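You operate a simulated robot arm through the tools that you are given. There is no shell and no other tool.

Carry out the task below with a simulated robot arm. There is one attempt and no reset: what you move stays moved.

Task
Load the orange pad, dab the blue pan's middle, then press the black liner in and close the tub.
Fine: use the open white tub, cover a pad-sized patch and put the pad back; press till the liner lies flat; the other pan and liner stay. Set down upright: orange sponge pad. A coat counts when it lies all over at full strength: go over it till it gets no stronger.

The check looks at the end state, three seconds after you hand in, the way a careful person would. Anything else that was tipped, shoved, dropped, spilled or broken makes it a failure. Lids that push on must go on centred and level and be pressed home; caps that screw on are set level and turned clockwise until they are tight.

Robot
A 6-joint arm with a two-finger gripper, fixed in place. Base frame: the origin is at the foot of the arm, x ahead of it, y to its left, z up; the work surface is at about z = 0.88. Lengths are in m, angles in degrees, forces in N, time in s.
Its first joint turns from -166.0 to 166.0 degrees. Payload 1.71 kg.
The TCP is the grasp point between the finger pads, 0.02 m short of the fingertips. In the tool frame z runs along the fingers and y along their closing line. The gripper opens to 0.096 m. The gripper's body begins 0.113 m behind the TCP.
Orientation is that of the tool frame in the base frame, as a unit quaternion [w, x, y, z]. With the fingers straight down and closing along the base's y, the tool's x points along the base's -x, its y along +y and its z along -z.

Tools
- The arm moves only by the tool jog_arm. Its argument "deltas" is a list of rows, each an object of numbers (a shift or turn left out is 0, a gripper value left out holds the last): "x", "y", "z": the shift along the tool's x, y, z in m; "ax", "ay", "az": the turn, a rotation vector about the tool's x, y, z in degrees; "claw": the finger opening in m, from 0 to 0.096. In form: [{"x": .., "y": .., "z": .., "ax": .., "ay": .., "az": .., "claw": ..}, ...]. A call has 1 to 20 rows; each row is the pose to reach, as a shift and turn from the pose commanded when the call began, along the tool's axes at that moment. Each row takes 0.2 s and may step no farther than 0.05 m and 8.6 degrees from the row before; otherwise, or with a gripper value out of range, the whole call is refused. A pose out of reach is approached as far as the arm can. The call stops where the force on the tool passes 50 N (or 10 N more than at its start, if that is more) or the arm is blocked; 0.2 s more then pass. The fingers move at their own pace (about 0.045 m/s each) and stop on an object; they squeeze with about 26 N. The grip force told is the motor's: it shows also when the fingers shut on nothing. Time passes only in rows, and 0.2 s behind the last, so rows that repeat a pose let the fingers close. It gives the time, the measured TCP pose, the force on the tool (base axes), the opening and the grip force at its end, in the units of the frame above (readings bear some noise), with the torque about the TCP (base axes, N m) and any sound that the robot's microphone picked up.
- Cameras (640 x 400 px; columns grow to the right, rows downward): "scene" is fixed at [0.4012, -0.5, 1.6547]; the picture's right is [0.87, -0.49, 0.00], its down [-0.33, -0.60, -0.73] and it looks along [0.36, 0.64, -0.68] (base axes); focal length 329 px, centre (320, 200). "wrist" rides on the gripper at [0.066, 0.014, -0.145] in the tool frame; the picture's right is [-0.21, 0.98, 0.00], its down [-0.88, -0.18, -0.45] and it looks along [-0.44, -0.09, 0.90] (tool axes); focal length 275 px, centre (320, 200).
- capture(camera): a new picture of that camera. No time passes.
- raise_lower(by): slides the trunk up (or, below 0, down) by that many m; the arm rides with it, the base frame stays. It gives what a move gives, with no picture.
- probe_pixels(camera, pixels): for up to 12 pixels [column, row] of the newest picture of that camera ("zoom" is the newest enlarged one), the place [x, y, z] in the base frame of the surface seen there, good to about 0.003 m. No time passes.
- enlarge(camera, box): a new picture of the part [left, top, right, bottom] of that camera's present view, enlarged. No time passes.
- hand_in(): hands the job in; it is judged then, once.

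Open the gripper and draw the arm clear of the work before you hand the job in, unless the task says otherwise.

The tools are called after "Emit:" as a command line: name --argument value ..., lists and objects as JSON in quotes. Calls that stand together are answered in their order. jog_arm: Moves the arm, as the interface text tells. Its arguments: {"type":"object","properties":{"deltas":{"type":"array","items":{"type":"object","properties":{"x":{"type":"number"},"y":{"type":"number"},"z":{"type":"number"},"ax":{"type":"number"},"ay":{"type":"number"},"az":{"type":"number"},"claw":{"type":"number"}}}}},"required":["deltas"]} The other tools are called the same way: raise_lower (by) slides the trunk up or down; capture (camera) takes a picture; probe_pixels (camera, pixels) gives the place of the surface under pixels of a picture; enlarge (camera, box) takes an enlarged picture of a part of a camera's view; hand_in () hands the job in.

At the start:

```text
time: 0.0
position: [0.537, 0.2528, 1.2614]
tcp_rot: [-0.001, 0.0, 1.0, 0.001]
ft_force: [-0.1, 0.8, 0.5]
moment: [0.03, -0.03, 0.04]
gripper_width: 0.0962
finger_force: 0.1
trunk travel left (down, up): [-0.2, 0.19]
```

scene: 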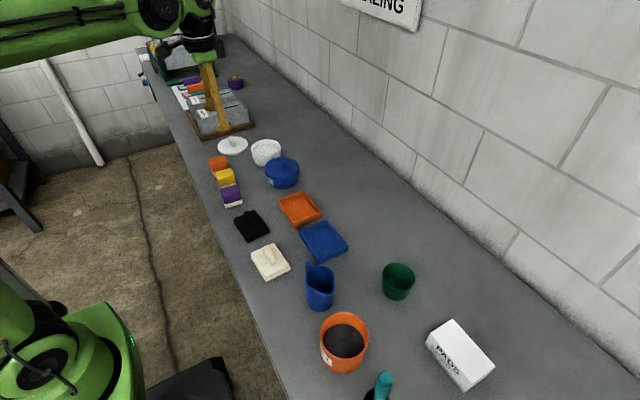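
wrist: 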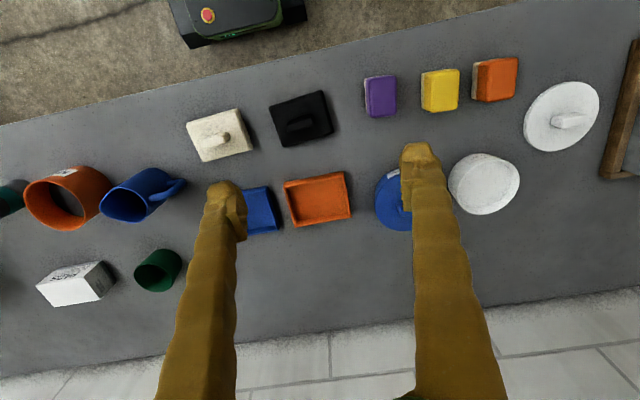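

The first pictures show pads near scene (220,160), tubs near (265,150), pans at (300,208)/(323,240) and liners at (250,226)/(270,262). I'll enlarge those areas for detail.

Emit:
enlarge --camera "scene" --box '[190, 120, 350, 220]'

Emit:
enlarge --camera "wrist" --box '[340, 40, 640, 240]'

Emit:
enlarge --camera "scene" --box '[220, 180, 460, 330]'

```text
4.00 times, centred on (270, 170) of scene
```

zoom: 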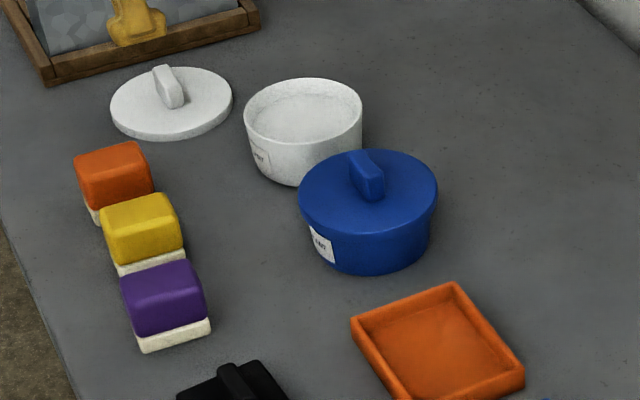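

```text
2.00 times, centred on (490, 140) of wrist
```

zoom: 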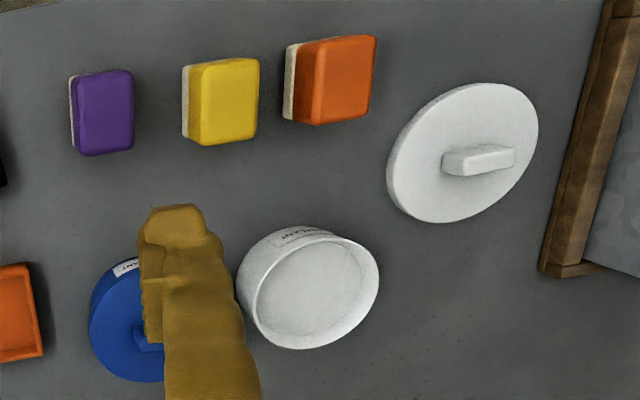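

```text
2.67 times, centred on (340, 255) of scene
```

zoom: 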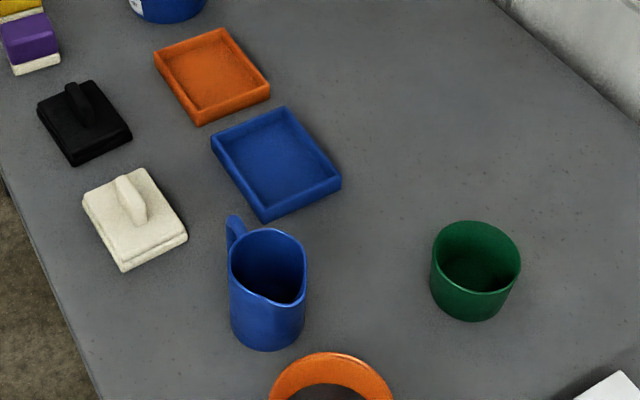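

The orange pad, white tub, white lid, blue pan and black liner are clearly seen. I'll probe their positions in the scene picture.

Emit:
enlarge --camera "scene" --box '[190, 120, 350, 220]'

Emit:
probe_pixels --camera "zoom" --pixels '[[80, 163], [140, 146], [152, 188], [92, 208], [96, 218], [115, 178], [303, 115], [250, 95], [360, 100], [305, 82], [300, 150], [170, 85]]'

Emit:
probe_pixels --camera "zoom" --pixels '[[112, 100], [232, 98], [160, 68], [175, 138], [155, 72], [180, 105], [170, 66], [120, 92], [160, 125], [300, 130], [60, 220], [200, 200]]'

```text
4.00 times, centred on (270, 170) of scene
```

zoom: 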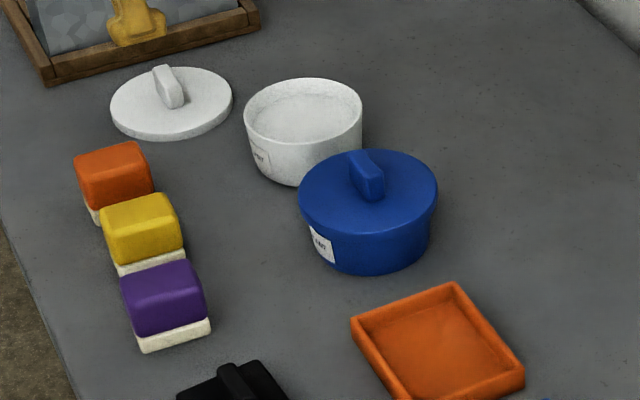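

```text
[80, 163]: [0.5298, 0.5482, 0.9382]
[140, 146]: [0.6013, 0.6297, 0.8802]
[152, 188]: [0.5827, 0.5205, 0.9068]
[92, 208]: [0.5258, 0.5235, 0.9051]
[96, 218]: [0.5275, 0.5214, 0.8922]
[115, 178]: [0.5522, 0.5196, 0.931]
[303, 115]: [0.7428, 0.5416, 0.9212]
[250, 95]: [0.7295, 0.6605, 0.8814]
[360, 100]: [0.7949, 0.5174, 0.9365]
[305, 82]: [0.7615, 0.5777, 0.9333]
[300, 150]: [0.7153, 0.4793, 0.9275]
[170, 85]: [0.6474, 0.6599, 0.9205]
```

```text
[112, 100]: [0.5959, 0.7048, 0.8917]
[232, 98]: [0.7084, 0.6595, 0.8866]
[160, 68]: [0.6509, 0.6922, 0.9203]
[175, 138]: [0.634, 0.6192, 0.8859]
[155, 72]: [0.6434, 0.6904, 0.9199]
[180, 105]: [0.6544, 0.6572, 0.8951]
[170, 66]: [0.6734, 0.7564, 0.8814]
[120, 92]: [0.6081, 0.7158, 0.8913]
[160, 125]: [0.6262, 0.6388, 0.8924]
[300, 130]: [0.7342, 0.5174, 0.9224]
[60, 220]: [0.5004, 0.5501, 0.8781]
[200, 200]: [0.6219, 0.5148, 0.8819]
```

Next I probe the pans, liners and lid in the wrist view, where they are seen more from above: blue pan (262,210), black liner (300,118), orange pad (495,80), lid (562,117).

Emit:
probe_pixels --camera "wrist" --pixels '[[270, 105], [321, 91], [332, 130], [281, 147], [298, 123], [288, 127], [312, 121], [486, 61], [517, 58], [514, 97], [489, 102], [500, 80]]'

Emit:
enlarge --camera "scene" --box '[220, 180, 380, 280]'

```text
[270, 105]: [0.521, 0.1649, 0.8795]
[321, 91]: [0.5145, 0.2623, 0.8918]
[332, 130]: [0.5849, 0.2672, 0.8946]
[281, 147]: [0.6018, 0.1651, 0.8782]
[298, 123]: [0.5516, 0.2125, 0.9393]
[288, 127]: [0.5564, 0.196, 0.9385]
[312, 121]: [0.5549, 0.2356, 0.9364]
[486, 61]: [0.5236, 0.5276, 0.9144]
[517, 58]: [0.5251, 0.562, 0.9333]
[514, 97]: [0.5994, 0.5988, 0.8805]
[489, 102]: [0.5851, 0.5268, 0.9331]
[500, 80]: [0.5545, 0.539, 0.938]
```

```text
4.00 times, centred on (300, 230) of scene
```

zoom: 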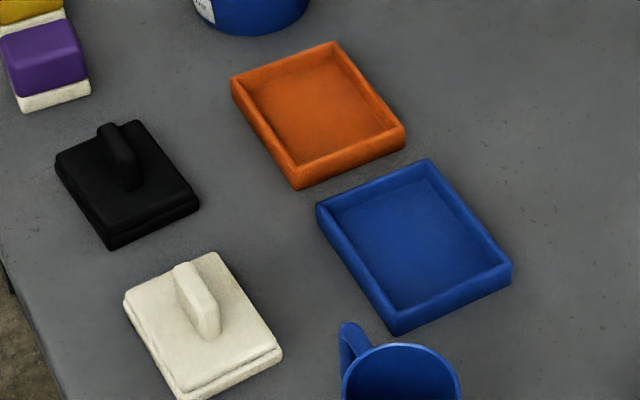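

Emit:
probe_pixels --camera "zoom" --pixels '[[322, 206], [426, 164], [508, 266], [396, 328], [338, 210], [420, 180], [488, 266], [403, 305], [415, 240], [105, 130], [130, 185], [133, 125]]'

Emit:
probe_pixels --camera "zoom" --pixels '[[62, 160], [108, 238], [193, 198], [112, 160], [85, 170], [160, 190], [200, 210], [110, 246], [120, 150], [435, 185], [470, 265], [350, 215]]'

```text
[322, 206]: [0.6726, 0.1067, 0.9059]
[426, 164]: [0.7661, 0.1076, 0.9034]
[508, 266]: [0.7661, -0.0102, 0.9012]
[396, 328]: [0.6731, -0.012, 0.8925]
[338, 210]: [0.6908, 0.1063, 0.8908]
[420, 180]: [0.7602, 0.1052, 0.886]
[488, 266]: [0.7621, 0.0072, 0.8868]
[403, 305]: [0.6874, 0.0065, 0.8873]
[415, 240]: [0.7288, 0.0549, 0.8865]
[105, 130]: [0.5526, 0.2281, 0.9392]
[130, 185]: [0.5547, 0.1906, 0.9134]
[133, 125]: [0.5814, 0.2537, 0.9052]
```

```text
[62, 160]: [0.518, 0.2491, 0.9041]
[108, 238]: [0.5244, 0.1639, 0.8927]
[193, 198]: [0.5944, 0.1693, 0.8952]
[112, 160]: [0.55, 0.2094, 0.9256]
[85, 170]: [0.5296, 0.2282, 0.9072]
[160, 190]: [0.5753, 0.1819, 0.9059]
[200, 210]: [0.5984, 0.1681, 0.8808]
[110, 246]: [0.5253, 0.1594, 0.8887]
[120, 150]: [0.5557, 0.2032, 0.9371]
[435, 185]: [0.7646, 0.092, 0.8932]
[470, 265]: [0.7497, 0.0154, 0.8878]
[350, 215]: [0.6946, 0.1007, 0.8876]
```

The blue pan spans about x 0.67–0.77, y -0.01–0.108, and the liner, pad and lid handles look aligned with the base axes. I'll move the arm over the pads and tub for a closer look from above, at safe height.

Emit:
jog_arm --deltas '[{"x": 0.01, "y": 0.04, "z": 0.0125}, {"x": 0.02, "y": 0.08, "z": 0.025}, {"x": 0.03, "y": 0.12, "z": 0.0375}, {"x": 0.04, "y": 0.16, "z": 0.05}, {"x": 0.05, "y": 0.2, "z": 0.0625}, {"x": 0.06, "y": 0.24, "z": 0.075}, {"x": 0.07, "y": 0.28, "z": 0.0875}, {"x": 0.08, "y": 0.32, "z": 0.1}, {"x": 0.087, "y": 0.347, "z": 0.11}, {"x": 0.087, "y": 0.347, "z": 0.11}]'

Emit:
capture --camera "wrist"

```text
time: 2.2
position: [0.4336, 0.6003, 1.1586]
tcp_rot: [0.007, 0.0, 1.0, 0.0]
ft_force: [0.0, 0.4, 0.1]
moment: [-0.07, 0.03, 0.03]
gripper_width: 0.0961
finger_force: 0.2
trunk travel left (down, up): [-0.2, 0.19]
```

```text
taken
```

wrist: 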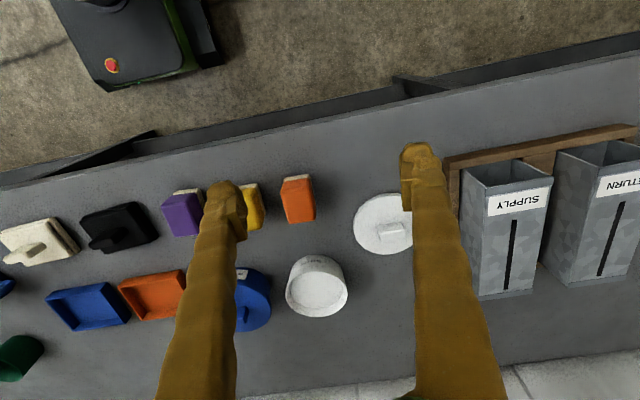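

The measured position (0.434, 0.600, 1.159) differs a bit from what I asked; I'll wait a moment with a null move to see whether it settles, and enlarge the wrist view.

Emit:
jog_arm --deltas '[{"x": 0}, {"x": 0}]'

Emit:
enlarge --camera "wrist" --box '[220, 160, 460, 310]'

```text
time: 2.8
position: [0.4328, 0.5994, 1.1582]
tcp_rot: [0.007, 0.0, 1.0, 0.0]
ft_force: [-0.6, -0.8, 0.6]
moment: [0.02, 0.01, 0.01]
gripper_width: 0.0959
finger_force: 0.2
trunk travel left (down, up): [-0.2, 0.19]
```

```text
2.67 times, centred on (340, 235) of wrist
```

zoom: 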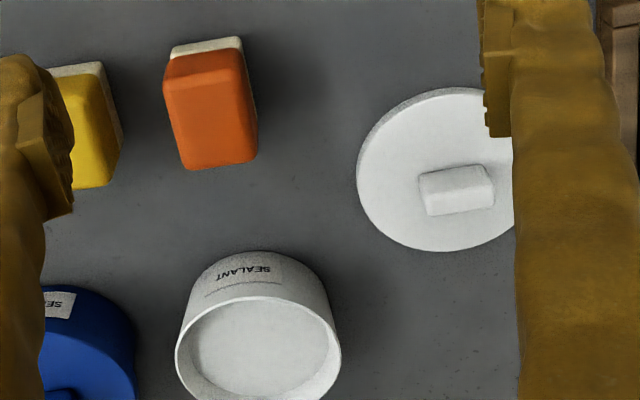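

The offset persists, so I'll check the arm's posture in the scene camera before going on.

Emit:
capture --camera "scene"

Emit:
probe_pixels --camera "zoom" --pixels '[[165, 85], [240, 60], [255, 150], [183, 168], [210, 110], [172, 48], [238, 40], [258, 120], [255, 300], [260, 345], [180, 350], [338, 350]]'

Emit:
probe_pixels --camera "zoom" --pixels '[[420, 180], [484, 168], [494, 200], [430, 213], [455, 188], [362, 165], [435, 93], [450, 248], [380, 230], [385, 120], [500, 235], [460, 150]]'

```text
taken
```

scene: 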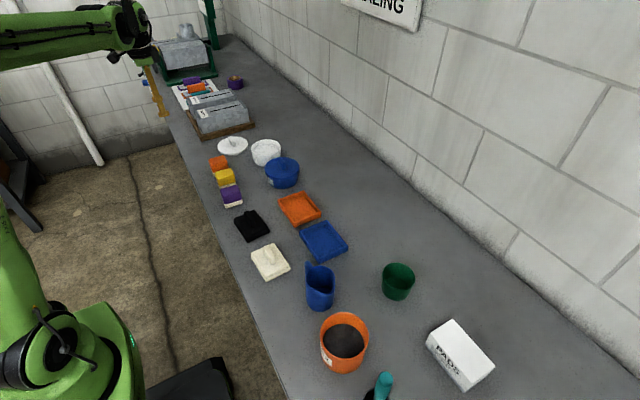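

```text
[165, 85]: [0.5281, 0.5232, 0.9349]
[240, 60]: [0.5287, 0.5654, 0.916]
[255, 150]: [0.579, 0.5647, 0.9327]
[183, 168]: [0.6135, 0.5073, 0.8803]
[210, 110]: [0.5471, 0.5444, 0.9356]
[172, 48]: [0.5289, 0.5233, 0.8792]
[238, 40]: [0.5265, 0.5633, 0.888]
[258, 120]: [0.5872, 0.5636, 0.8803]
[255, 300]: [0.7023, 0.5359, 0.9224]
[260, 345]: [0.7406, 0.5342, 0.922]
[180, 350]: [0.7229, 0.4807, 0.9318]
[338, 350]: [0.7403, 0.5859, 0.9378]
```

```text
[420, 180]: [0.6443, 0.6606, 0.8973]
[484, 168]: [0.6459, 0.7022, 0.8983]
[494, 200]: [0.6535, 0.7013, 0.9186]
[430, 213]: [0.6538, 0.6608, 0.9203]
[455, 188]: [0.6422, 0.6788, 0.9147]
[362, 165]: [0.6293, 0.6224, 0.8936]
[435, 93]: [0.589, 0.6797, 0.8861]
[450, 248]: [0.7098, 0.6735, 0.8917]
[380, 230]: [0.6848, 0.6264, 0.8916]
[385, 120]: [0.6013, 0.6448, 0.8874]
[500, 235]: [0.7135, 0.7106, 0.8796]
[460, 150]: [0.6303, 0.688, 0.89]
```

The pad's top spans about x 0.526–0.583, y 0.522–0.565, top z 0.938; the lid centre is about (0.650, 0.681). I'll move to above the orange pad, partly close the claw, and recheck the pose.

Emit:
jog_arm --deltas '[{"x": -0.024, "y": -0.011, "z": 0.022, "claw": 0.062}, {"x": -0.048, "y": -0.022, "z": 0.043}, {"x": -0.072, "y": -0.033, "z": 0.065}, {"x": -0.096, "y": -0.044, "z": 0.086}, {"x": -0.121, "y": -0.055, "z": 0.108}, {"x": -0.121, "y": -0.055, "z": 0.108}, {"x": -0.121, "y": -0.055, "z": 0.108}]'

Emit:
capture --camera "wrist"

```text
time: 4.4
position: [0.554, 0.5449, 1.0509]
tcp_rot: [0.007, -0.001, 1.0, 0.0]
ft_force: [0.7, 0.3, 0.2]
moment: [0.02, 0.04, 0.02]
gripper_width: 0.0619
finger_force: 0.1
trunk travel left (down, up): [-0.2, 0.19]
```

```text
taken
```

wrist: 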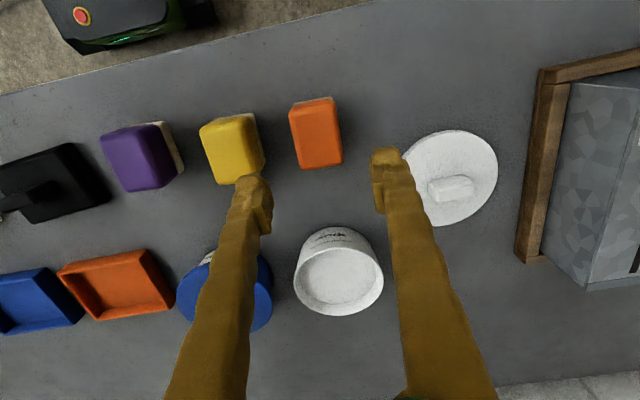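

The move was accurate this time; a 0.8° tilt about y remains, which I'll correct. First I enlarge the view and probe pad, yellow pad and tub edges.

Emit:
enlarge --camera "wrist" --box '[180, 80, 420, 230]'

Emit:
enlarge --camera "wrist" --box '[260, 190, 420, 330]'

```text
2.67 times, centred on (300, 155) of wrist
```

zoom: 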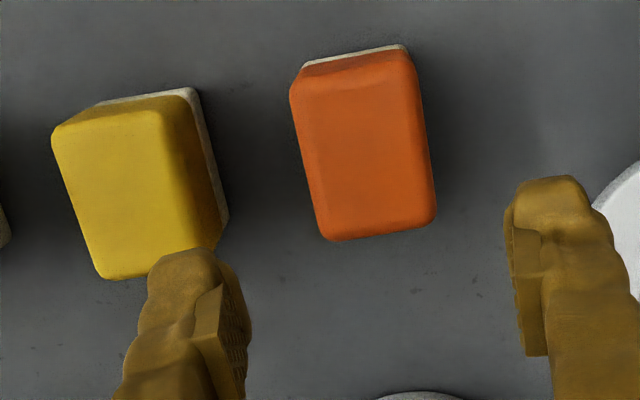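

```text
2.86 times, centred on (340, 260) of wrist
```

zoom: 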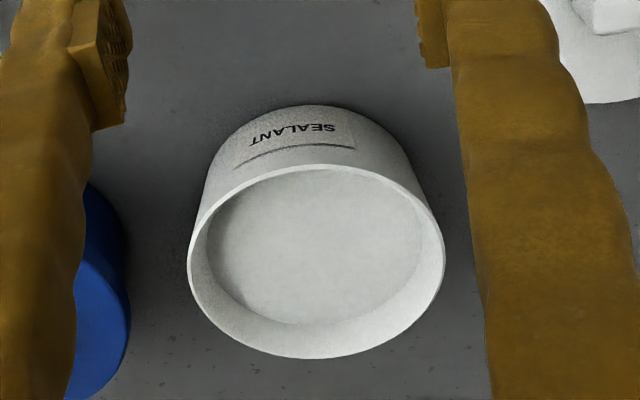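

Emit:
probe_pixels --camera "zoom" --pixels '[[190, 262], [440, 255], [320, 167], [320, 352], [255, 182], [385, 182], [240, 330], [410, 310], [315, 240], [245, 250], [400, 250], [320, 310]]'

Emit:
probe_pixels --camera "wrist" --pixels '[[292, 112], [332, 102], [343, 162], [302, 168], [290, 116], [340, 140], [316, 135], [253, 125], [262, 160], [258, 115], [300, 150], [338, 120]]'

```text
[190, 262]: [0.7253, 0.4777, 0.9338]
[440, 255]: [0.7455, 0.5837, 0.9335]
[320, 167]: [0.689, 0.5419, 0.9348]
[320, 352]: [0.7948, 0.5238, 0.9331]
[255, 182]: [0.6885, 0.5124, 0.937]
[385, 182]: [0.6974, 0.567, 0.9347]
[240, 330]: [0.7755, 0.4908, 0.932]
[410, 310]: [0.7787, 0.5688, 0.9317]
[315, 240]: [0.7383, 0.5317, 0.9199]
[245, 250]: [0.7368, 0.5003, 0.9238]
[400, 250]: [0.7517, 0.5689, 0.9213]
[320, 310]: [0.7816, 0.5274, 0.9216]
```

```text
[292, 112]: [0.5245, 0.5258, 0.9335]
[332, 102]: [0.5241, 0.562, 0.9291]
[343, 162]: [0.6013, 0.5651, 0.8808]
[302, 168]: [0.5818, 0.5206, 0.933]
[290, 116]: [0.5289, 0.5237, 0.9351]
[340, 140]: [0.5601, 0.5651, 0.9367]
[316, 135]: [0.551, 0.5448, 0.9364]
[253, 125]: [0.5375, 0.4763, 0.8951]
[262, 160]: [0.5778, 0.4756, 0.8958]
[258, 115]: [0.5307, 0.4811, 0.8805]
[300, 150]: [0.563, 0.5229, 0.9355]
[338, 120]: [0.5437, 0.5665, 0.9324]
```

Pad centre is about (0.5535, 0.5445) and the gap to the yellow pad is about 4.6 cm, so the opened fingers fit. I'll level the tool (ay +0.8°) and descend so the fingertips reach z≈0.905, on the orange block above the sponge.

Emit:
jog_arm --deltas '[{"z": 0.04, "ay": 0.8, "claw": 0.062}, {"z": 0.08, "ay": 0.8}, {"z": 0.105, "ay": 0.8}, {"z": 0.126, "ay": 0.8}, {"z": 0.126, "ay": 0.8}]'

Emit:
capture --camera "wrist"

Emit:
enlarge --camera "scene" --box '[180, 110, 300, 200]'

```text
time: 5.6
position: [0.5567, 0.5437, 0.9243]
tcp_rot: [0.001, -0.001, 1.0, 0.0]
ft_force: [0.7, 0.5, -0.3]
moment: [0.02, 0.0, 0.01]
gripper_width: 0.0618
finger_force: 0.0
trunk travel left (down, up): [-0.2, 0.19]
```

```text
taken
```

wrist: 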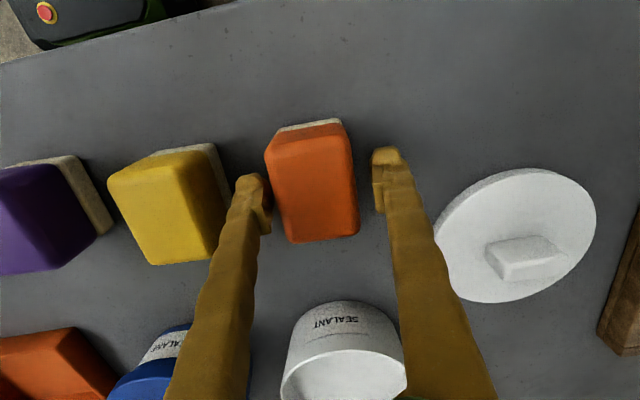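

```text
4.44 times, centred on (240, 155) of scene
```

zoom: 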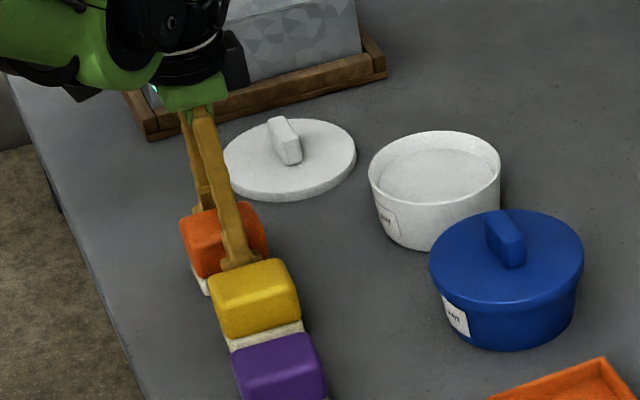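

The fingers straddle the orange pad (block at wrist (312,180)), level. I shift 3 mm back to centre and close on it.

Emit:
jog_arm --deltas '[{"x": 0.003, "y": 0.0007, "claw": 0.062}, {"x": 0.003, "y": 0.0007, "claw": 0.03}, {"x": 0.003, "y": 0.0007, "claw": 0.03}, {"x": 0.003, "y": 0.0007, "claw": 0.03}, {"x": 0.003, "y": 0.0007, "claw": 0.03}]'

```text
time: 6.8
position: [0.5551, 0.5442, 0.9244]
tcp_rot: [0.0, 0.0, 1.0, 0.0]
ft_force: [-0.3, 0.7, -0.1]
moment: [0.01, 0.03, -0.01]
gripper_width: 0.046
finger_force: 26.0
trunk travel left (down, up): [-0.2, 0.19]
```

Pad is gripped (opening 0.046, 26 N). I lift it straight up and look.

Emit:
jog_arm --deltas '[{"z": -0.02, "claw": 0.03}, {"z": -0.06}, {"z": -0.1}, {"z": -0.1}]'

Emit:
capture --camera "wrist"

Emit:
enlarge --camera "scene" --box '[180, 90, 300, 180]'

```text
time: 7.8
position: [0.5546, 0.5448, 1.0253]
tcp_rot: [0.001, -0.001, 1.0, 0.0]
ft_force: [0.3, -0.2, -0.7]
moment: [0.01, 0.01, 0.0]
gripper_width: 0.0458
finger_force: 26.4
trunk travel left (down, up): [-0.2, 0.19]
```

```text
taken
```

wrist: 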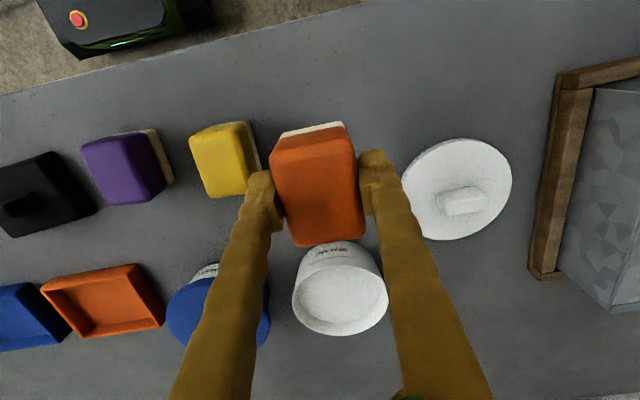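

```text
4.44 times, centred on (240, 135) of scene
```

zoom: 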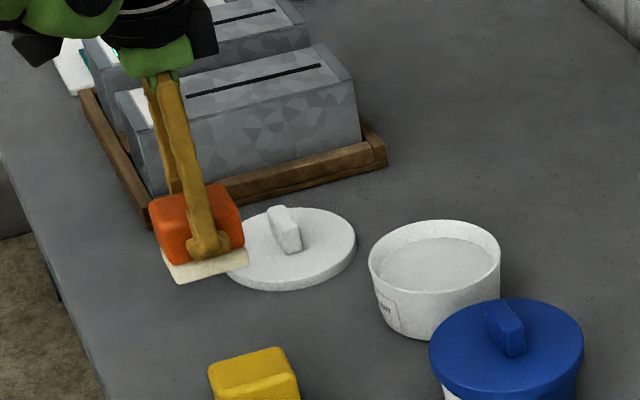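

The pad is held upright. I carry it across to above the tub centre (0.741, 0.5315), with its bottom well above the rim.

Emit:
jog_arm --deltas '[{"x": -0.04, "y": -0.003, "claw": 0.03}, {"x": -0.08, "y": -0.006}, {"x": -0.12, "y": -0.009}, {"x": -0.16, "y": -0.011}, {"x": -0.187, "y": -0.013}, {"x": -0.187, "y": -0.013}]'

Emit:
capture --camera "wrist"

Emit:
enlarge --camera "scene" --box '[210, 90, 330, 180]'

```text
time: 9.2
position: [0.7416, 0.533, 1.0246]
tcp_rot: [0.001, 0.0, 1.0, 0.0]
ft_force: [0.2, -0.2, -0.7]
moment: [0.0, 0.04, -0.04]
gripper_width: 0.0457
finger_force: 25.8
trunk travel left (down, up): [-0.2, 0.19]
```

```text
taken
```

wrist: 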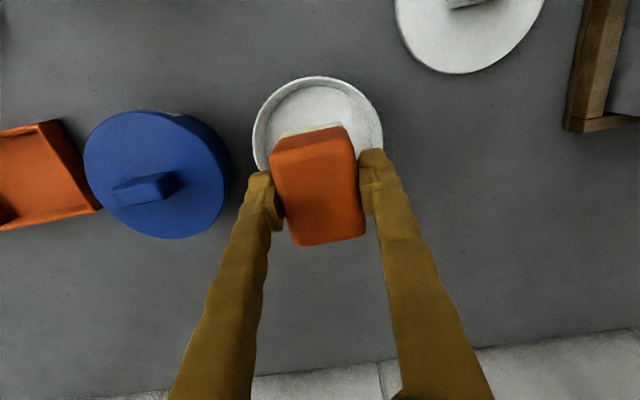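

```text
4.44 times, centred on (270, 135) of scene
```

zoom: 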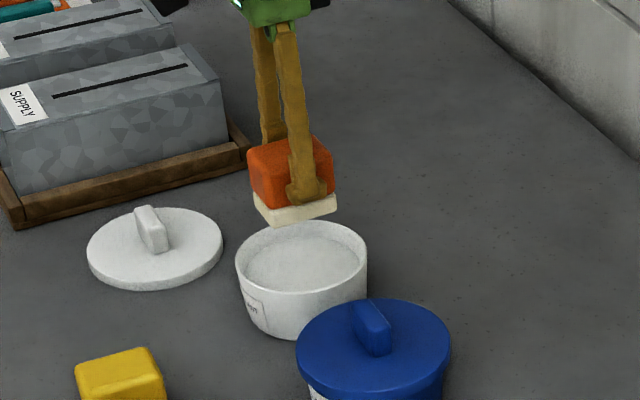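

The pad hovers over the tub (rim seen around wrist (318,120)). I re-probe the rim to confirm the centre before lowering.

Emit:
probe_pixels --camera "wrist" --pixels '[[255, 125], [380, 122], [318, 79], [275, 92], [362, 92], [320, 105], [255, 145], [382, 140]]'

Emit:
probe_pixels --camera "zoom" --pixels '[[238, 258], [366, 255], [305, 222], [345, 230], [260, 235], [300, 270], [250, 275], [360, 270]]'

```text
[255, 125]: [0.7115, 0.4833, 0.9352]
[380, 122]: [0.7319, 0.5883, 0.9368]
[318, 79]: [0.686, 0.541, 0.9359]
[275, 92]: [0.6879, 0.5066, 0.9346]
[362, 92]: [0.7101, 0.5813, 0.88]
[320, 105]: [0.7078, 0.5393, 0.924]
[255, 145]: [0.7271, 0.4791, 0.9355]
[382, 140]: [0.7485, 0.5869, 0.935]
```

```text
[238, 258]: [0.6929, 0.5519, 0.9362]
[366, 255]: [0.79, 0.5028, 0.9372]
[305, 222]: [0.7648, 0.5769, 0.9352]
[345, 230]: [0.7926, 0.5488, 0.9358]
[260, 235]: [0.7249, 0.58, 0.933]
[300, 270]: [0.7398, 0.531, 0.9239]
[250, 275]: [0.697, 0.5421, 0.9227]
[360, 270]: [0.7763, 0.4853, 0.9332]
```

Rim fit gives centre about (0.741, 0.5315), which matches the pad's position. I lower slowly until the sponge just enters the sealant (surface z≈0.922).

Emit:
jog_arm --deltas '[{"z": 0.03, "claw": 0.03}, {"z": 0.05}, {"z": 0.054}, {"z": 0.058}, {"z": 0.058}]'

Emit:
enlarge --camera "scene" --box '[210, 90, 330, 180]'

```text
time: 10.4
position: [0.7404, 0.5318, 0.9676]
tcp_rot: [0.0, -0.001, 1.0, 0.0]
ft_force: [0.4, 0.6, -1.4]
moment: [-0.01, 0.0, 0.0]
gripper_width: 0.0457
finger_force: 25.8
trunk travel left (down, up): [-0.2, 0.19]
```

```text
4.44 times, centred on (270, 135) of scene
```

zoom: 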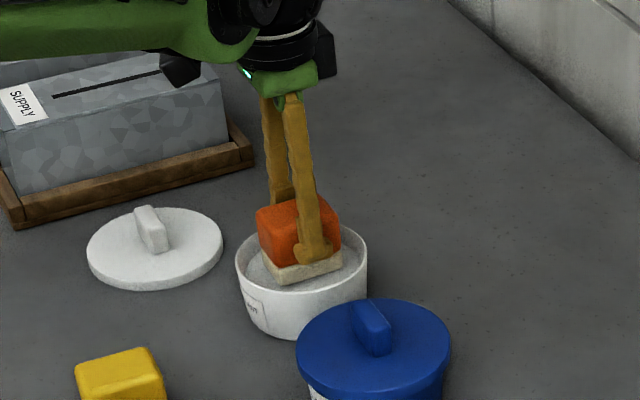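

The sponge bottom is right at the surface (scene zoom (300,270)), no contact force yet. I go about 6 mm deeper, gently.

Emit:
jog_arm --deltas '[{"z": 0.002, "claw": 0.03}, {"z": 0.004}, {"z": 0.006}, {"z": 0.006}, {"z": 0.006}]'

Emit:
enlarge --camera "scene" --box '[210, 90, 330, 180]'

```text
time: 11.6
position: [0.7387, 0.5313, 0.9633]
tcp_rot: [0.0, 0.0, 1.0, 0.001]
ft_force: [1.8, 3.4, 35.2]
moment: [0.0, -0.04, 0.02]
gripper_width: 0.0463
finger_force: 25.7
trunk travel left (down, up): [-0.2, 0.19]
```

```text
4.44 times, centred on (270, 135) of scene
```

zoom: 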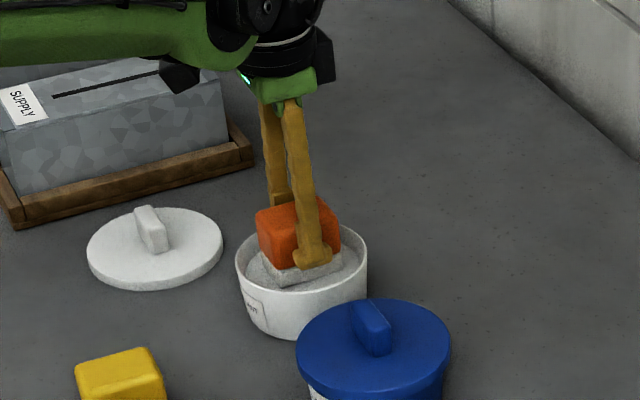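

Contact at 35 N and the sponge's colour changed to sealant grey-white, so it has loaded. I lift straight up and look at the sponge.

Emit:
jog_arm --deltas '[{"z": -0.004, "claw": 0.03}, {"z": -0.02}, {"z": -0.05}, {"z": -0.07}, {"z": -0.07}]'

Emit:
enlarge --camera "scene" --box '[210, 90, 330, 180]'

Emit:
capture --camera "wrist"

```text
time: 12.8
position: [0.7403, 0.5313, 1.0314]
tcp_rot: [0.0, -0.001, 1.0, 0.0]
ft_force: [1.0, -0.5, -0.6]
moment: [0.01, -0.02, 0.01]
gripper_width: 0.046
finger_force: 25.5
trunk travel left (down, up): [-0.2, 0.19]
```

```text
4.44 times, centred on (270, 135) of scene
```

zoom: 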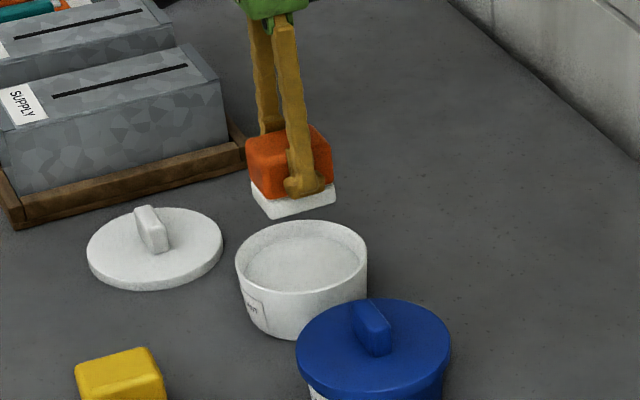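

```text
taken
```

wrist: 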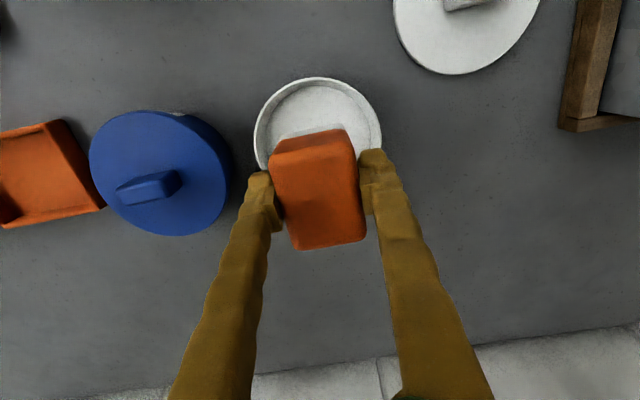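

The sponge is now bright white (loaded) and the pad sits straight in the grip. I'll raise and carry it toward the blue pan, stopping short at about (0.62, 0.12) to view the pan first.

Emit:
jog_arm --deltas '[{"x": 0.01, "y": -0.02, "z": -0.03, "claw": 0.03}, {"x": 0.022, "y": -0.06, "z": -0.045}, {"x": 0.034, "y": -0.1, "z": -0.05}, {"x": 0.046, "y": -0.14, "z": -0.05}, {"x": 0.058, "y": -0.18, "z": -0.05}, {"x": 0.07, "y": -0.22, "z": -0.05}, {"x": 0.082, "y": -0.26, "z": -0.05}, {"x": 0.094, "y": -0.3, "z": -0.05}, {"x": 0.106, "y": -0.34, "z": -0.05}, {"x": 0.115, "y": -0.38, "z": -0.05}, {"x": 0.12, "y": -0.411, "z": -0.05}, {"x": 0.12, "y": -0.411, "z": -0.05}]'

Emit:
capture --camera "wrist"

Emit:
capture --camera "scene"

```text
time: 15.4
position: [0.6209, 0.1201, 1.0812]
tcp_rot: [0.0, -0.001, 1.0, 0.0]
ft_force: [-0.3, -0.6, -1.5]
moment: [0.02, -0.02, -0.02]
gripper_width: 0.0463
finger_force: 26.3
trunk travel left (down, up): [-0.2, 0.19]
```

```text
taken
```

wrist: 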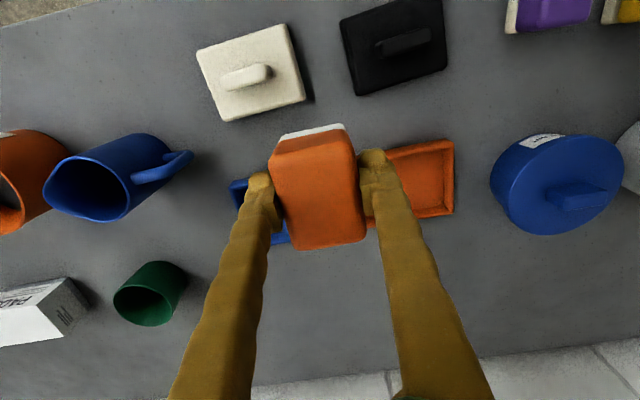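

```text
taken
```

scene: 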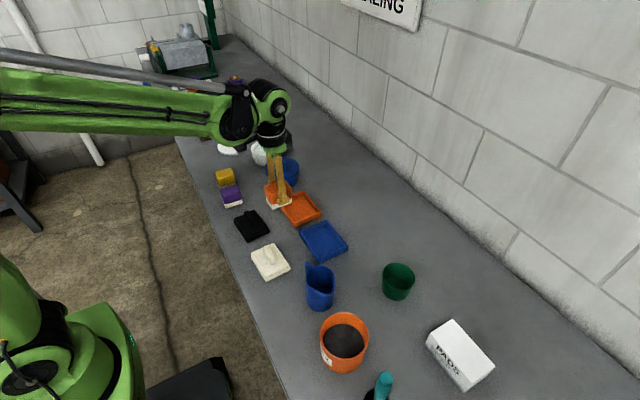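

The blue pan is clear in the scene view; I enlarge it strongly to measure its edges.

Emit:
enlarge --camera "scene" --box '[292, 215, 356, 265]'

```text
8.00 times, centred on (324, 240) of scene
```

zoom: 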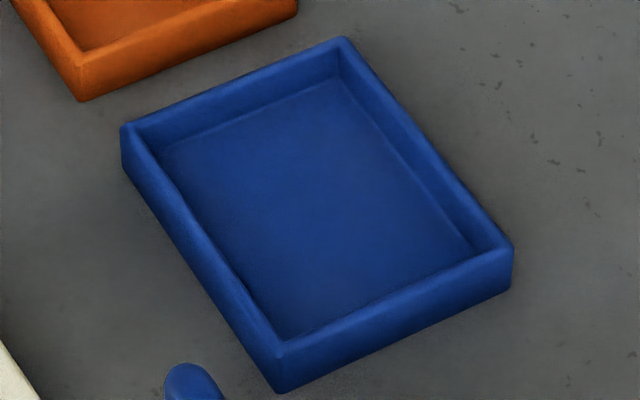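

Emit:
probe_pixels --camera "zoom" --pixels '[[126, 128], [342, 42], [510, 250], [282, 352], [148, 142], [335, 60], [493, 248], [290, 335], [230, 85], [425, 145], [395, 300], [205, 240]]'

Emit:
probe_pixels --camera "zoom" --pixels '[[165, 150], [335, 80], [470, 250], [290, 335], [310, 200], [250, 115], [400, 165], [380, 285], [230, 240], [320, 130], [350, 250], [250, 180]]'

```text
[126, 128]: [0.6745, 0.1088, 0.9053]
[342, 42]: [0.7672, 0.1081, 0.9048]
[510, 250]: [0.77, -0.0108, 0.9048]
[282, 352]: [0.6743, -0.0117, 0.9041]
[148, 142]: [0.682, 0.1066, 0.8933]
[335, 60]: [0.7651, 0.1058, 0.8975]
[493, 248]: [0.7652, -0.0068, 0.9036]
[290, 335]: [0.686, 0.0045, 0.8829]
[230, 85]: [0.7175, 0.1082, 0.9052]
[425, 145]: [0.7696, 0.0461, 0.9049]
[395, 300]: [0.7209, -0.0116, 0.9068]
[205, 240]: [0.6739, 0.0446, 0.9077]
```

```text
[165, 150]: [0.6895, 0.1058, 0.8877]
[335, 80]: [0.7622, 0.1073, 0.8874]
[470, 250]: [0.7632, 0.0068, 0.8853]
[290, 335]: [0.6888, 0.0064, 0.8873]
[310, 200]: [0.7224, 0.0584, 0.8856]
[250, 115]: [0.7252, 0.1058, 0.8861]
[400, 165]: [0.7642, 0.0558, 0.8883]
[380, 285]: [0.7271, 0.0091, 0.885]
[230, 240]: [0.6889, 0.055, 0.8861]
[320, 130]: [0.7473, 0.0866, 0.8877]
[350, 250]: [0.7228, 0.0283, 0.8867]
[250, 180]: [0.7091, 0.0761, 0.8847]
```

Pan rim spans x 0.672–0.770, y -0.012–0.109, so its centre is about (0.7215, 0.048) with the floor at z≈0.8865 and no yaw. I move the pad above the centre and then down to just above the floor.

Emit:
jog_arm --deltas '[{"x": -0.034, "y": -0.024, "claw": 0.03}, {"x": -0.068, "y": -0.048}, {"x": -0.101, "y": -0.072}, {"x": -0.101, "y": -0.072, "z": 0.04}, {"x": -0.101, "y": -0.072, "z": 0.08}, {"x": -0.101, "y": -0.072, "z": 0.115}, {"x": -0.101, "y": -0.072, "z": 0.13}, {"x": -0.101, "y": -0.072, "z": 0.13}]'

Emit:
enlarge --camera "scene" --box '[276, 185, 372, 260]'

Emit:
capture --camera "wrist"

```text
time: 17.2
position: [0.7211, 0.0484, 0.9514]
tcp_rot: [0.0, -0.001, 1.0, -0.001]
ft_force: [0.3, 0.9, -0.9]
moment: [0.0, 0.02, -0.02]
gripper_width: 0.0463
finger_force: 26.5
trunk travel left (down, up): [-0.2, 0.19]
```

```text
5.33 times, centred on (324, 222) of scene
```

zoom: 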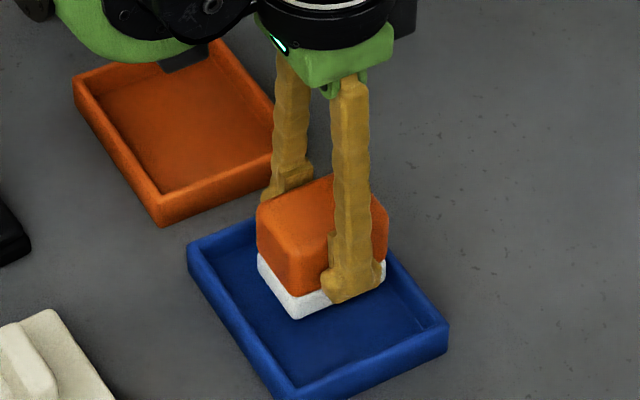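

```text
taken
```

wrist: 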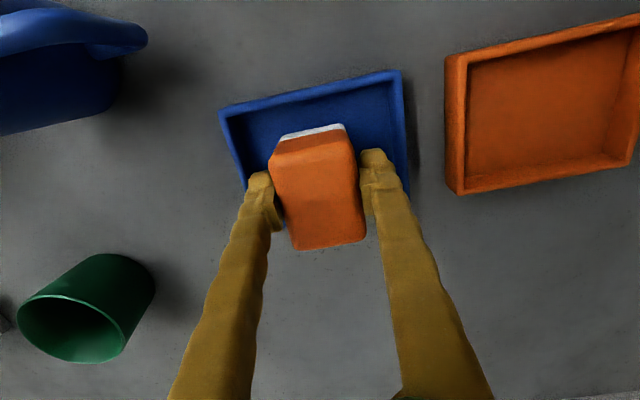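

The pad is centred over the pan (scene zoom (320,270)). I lower in fine steps to light contact.

Emit:
jog_arm --deltas '[{"z": 0.01, "claw": 0.03}, {"z": 0.016}, {"z": 0.019}, {"z": 0.021}, {"z": 0.0225}, {"z": 0.0225}]'

Emit:
enlarge --camera "scene" --box '[276, 185, 372, 260]'

```text
time: 18.6
position: [0.7226, 0.0479, 0.9295]
tcp_rot: [0.0, 0.0, 1.0, 0.0]
ft_force: [0.7, -0.8, 6.9]
moment: [0.01, -0.04, -0.12]
gripper_width: 0.0463
finger_force: 26.3
trunk travel left (down, up): [-0.2, 0.19]
```

```text
5.33 times, centred on (324, 222) of scene
```

zoom: 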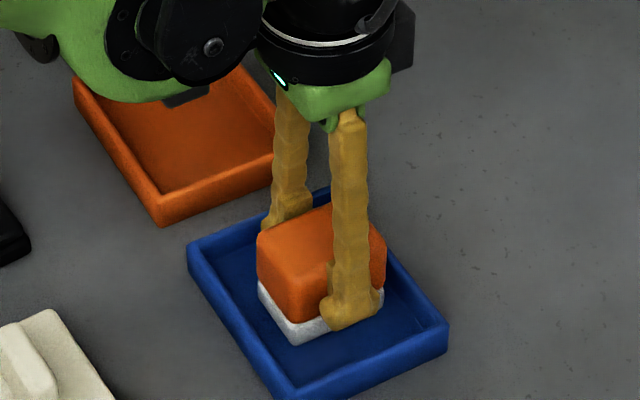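

Light contact at 7 N. I press a bit more (about 2 mm), hold, then lift to inspect the coat.

Emit:
jog_arm --deltas '[{"z": 0.0015, "claw": 0.03}, {"z": 0.0025}, {"z": 0.0025}, {"z": 0.0025}]'

Emit:
jog_arm --deltas '[{"z": -0.005, "claw": 0.03}, {"z": -0.03}, {"z": -0.07}, {"z": -0.11}, {"z": -0.15}, {"z": -0.15}]'

Emit:
enlarge --camera "scene" --box '[276, 185, 372, 260]'

```text
time: 19.6
position: [0.72, 0.0487, 0.9262]
tcp_rot: [0.0, 0.0, 1.0, 0.0]
ft_force: [4.7, -0.4, 35.0]
moment: [0.01, -0.09, 0.02]
gripper_width: 0.0466
finger_force: 26.1
trunk travel left (down, up): [-0.2, 0.19]
```

```text
time: 21.0
position: [0.7211, 0.0492, 1.0746]
tcp_rot: [0.0, 0.0, 1.0, 0.0]
ft_force: [0.2, 0.0, 0.0]
moment: [0.0, -0.02, 0.0]
gripper_width: 0.0463
finger_force: 25.9
trunk travel left (down, up): [-0.2, 0.19]
```

```text
5.33 times, centred on (324, 222) of scene
```

zoom: 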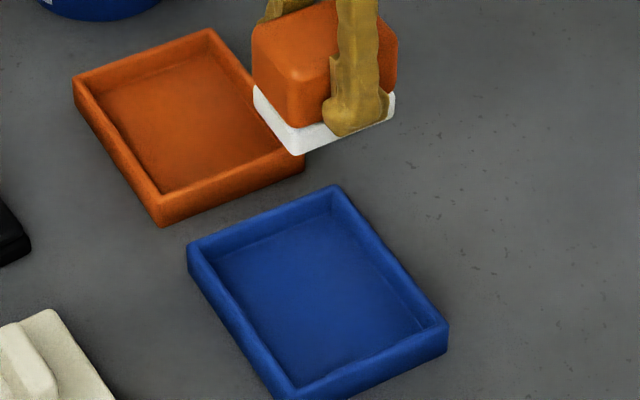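

No obvious patch yet; I enlarge the pan strongly to see whether a faint coat is there.

Emit:
enlarge --camera "scene" --box '[292, 215, 356, 265]'

Emit:
capture --camera "wrist"

```text
8.00 times, centred on (324, 240) of scene
```

zoom: 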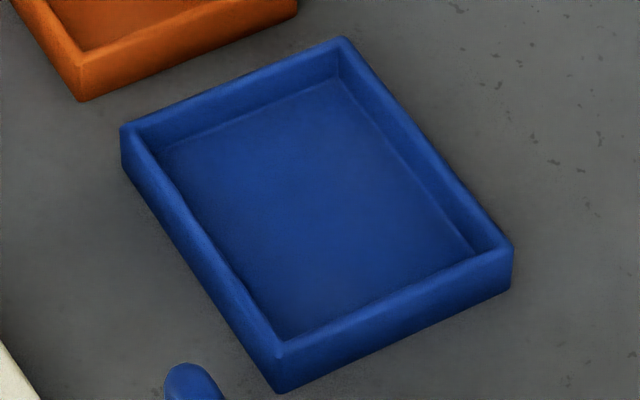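

```text
taken
```

wrist: 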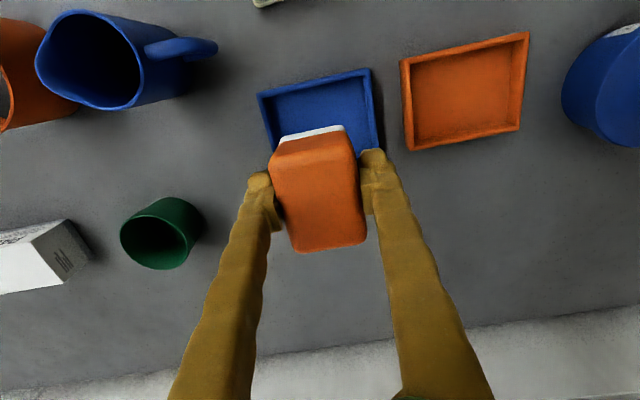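

I zoom further on the pan's middle to check for a faint patch.

Emit:
enlarge --camera "scene" --box '[304, 225, 344, 250]'

Emit:
enlarge --camera "wrist" --box '[250, 60, 390, 160]'

```text
16.00 times, centred on (324, 238) of scene
```

zoom: 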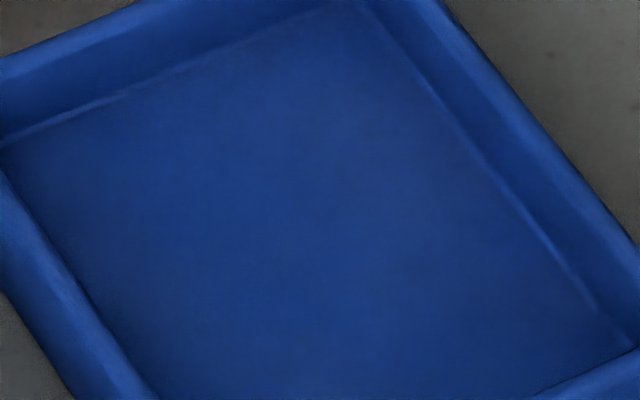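

```text
4.00 times, centred on (320, 110) of wrist
```

zoom: 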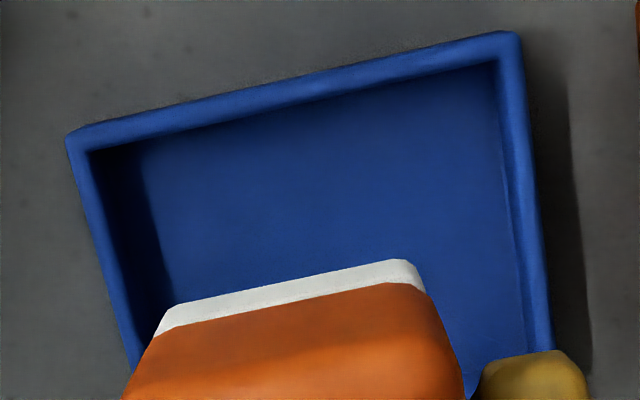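

No visible coat yet, so the coat needs more going over. I dab twice more with longer dwell, then lift and look again.

Emit:
jog_arm --deltas '[{"z": 0.05, "claw": 0.03}, {"z": 0.1}, {"z": 0.135}, {"z": 0.144}, {"z": 0.148}, {"z": 0.15}, {"z": 0.15}, {"z": 0.15}, {"z": 0.15}, {"z": 0.15}]'

Emit:
jog_arm --deltas '[{"z": -0.005, "claw": 0.03}, {"z": -0.03}, {"z": -0.07}, {"z": -0.11}, {"z": -0.15}, {"z": -0.15}]'

Emit:
enlarge --camera "scene" --box '[292, 215, 356, 265]'

```text
time: 23.2
position: [0.7214, 0.0487, 0.9263]
tcp_rot: [0.0, -0.001, 1.0, 0.0]
ft_force: [4.5, 0.1, 25.9]
moment: [0.0, -0.15, -0.02]
gripper_width: 0.0465
finger_force: 25.7
trunk travel left (down, up): [-0.2, 0.19]
```

```text
time: 24.6
position: [0.7217, 0.0491, 1.0766]
tcp_rot: [0.0, -0.001, 1.0, 0.0]
ft_force: [-1.1, -0.4, -0.7]
moment: [-0.02, -0.02, -0.01]
gripper_width: 0.0467
finger_force: 26.2
trunk travel left (down, up): [-0.2, 0.19]
```

```text
8.00 times, centred on (324, 240) of scene
```

zoom: 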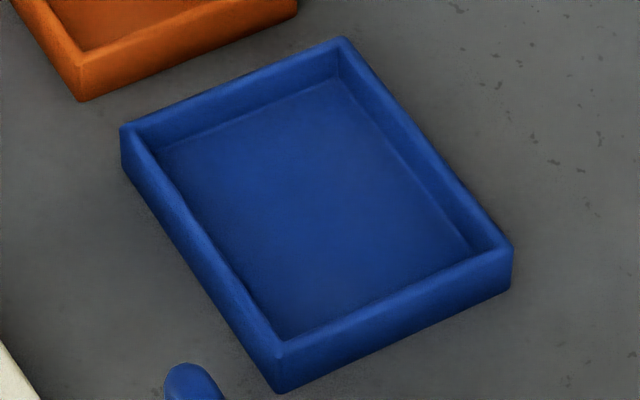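

Still nothing visible from the scene camera. I'll move the pad aside (left by 15 cm) and look into the pan with the wrist camera up close.

Emit:
jog_arm --deltas '[{"x": 0.005, "y": 0.04, "claw": 0.03}, {"x": 0.01, "y": 0.08}, {"x": 0.015, "y": 0.12}, {"x": 0.02, "y": 0.155}, {"x": 0.02, "y": 0.155}]'

Emit:
capture --camera "wrist"

Emit:
enlarge --camera "wrist" --box '[130, 90, 290, 190]'

Emit:
enlarge --camera "scene" --box '[292, 215, 356, 265]'

```text
time: 25.8
position: [0.7022, 0.2047, 1.0753]
tcp_rot: [0.0, -0.001, 1.0, 0.0]
ft_force: [0.8, 0.3, -0.9]
moment: [-0.05, 0.01, 0.01]
gripper_width: 0.0465
finger_force: 25.9
trunk travel left (down, up): [-0.2, 0.19]
```

```text
taken
```

wrist: 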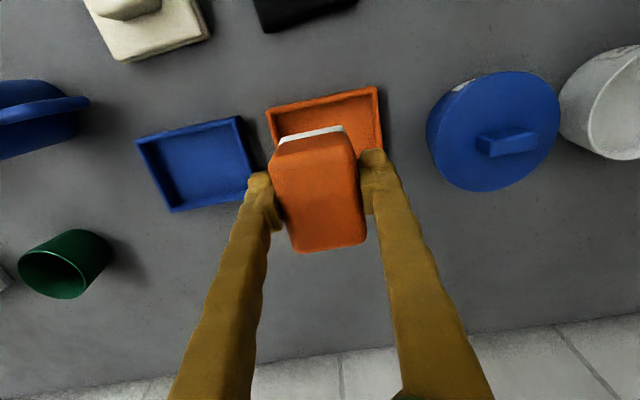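

```text
4.00 times, centred on (210, 140) of wrist
```

zoom: 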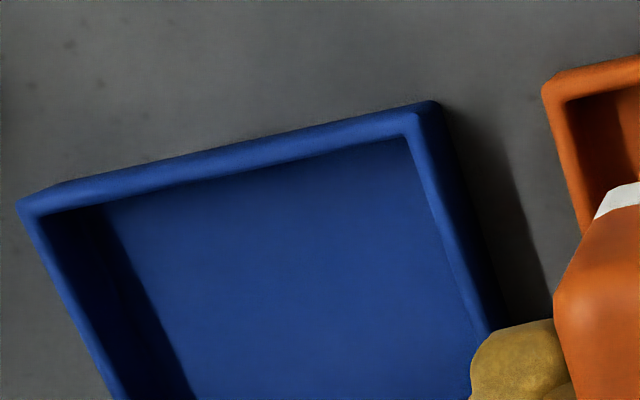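

```text
8.00 times, centred on (324, 240) of scene
```

zoom: 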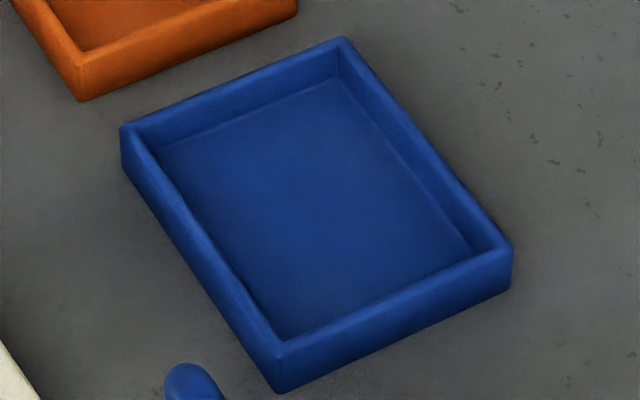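

The wrist close-up still shows no clear patch; I look at the pan's middle at highest zoom once more, and at the held sponge, before deciding how to go on.

Emit:
enlarge --camera "scene" --box '[304, 225, 344, 250]'

Emit:
enlarge --camera "scene" --box '[270, 140, 334, 190]'

Emit:
enlarge --camera "wrist" --box '[240, 100, 400, 200]'

```text
16.00 times, centred on (324, 238) of scene
```

zoom: 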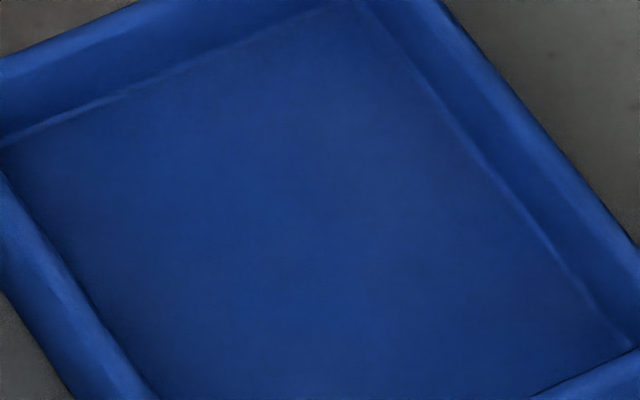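

```text
8.00 times, centred on (302, 165) of scene
```

zoom: 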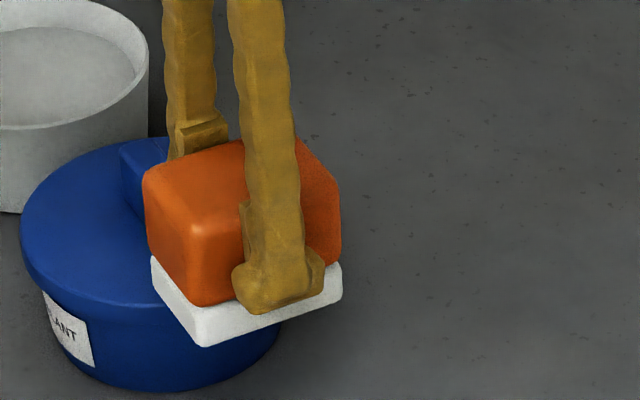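

```text
4.00 times, centred on (320, 150) of wrist
```

zoom: 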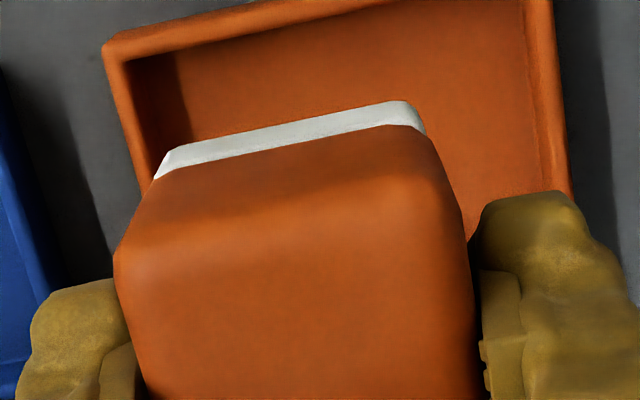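

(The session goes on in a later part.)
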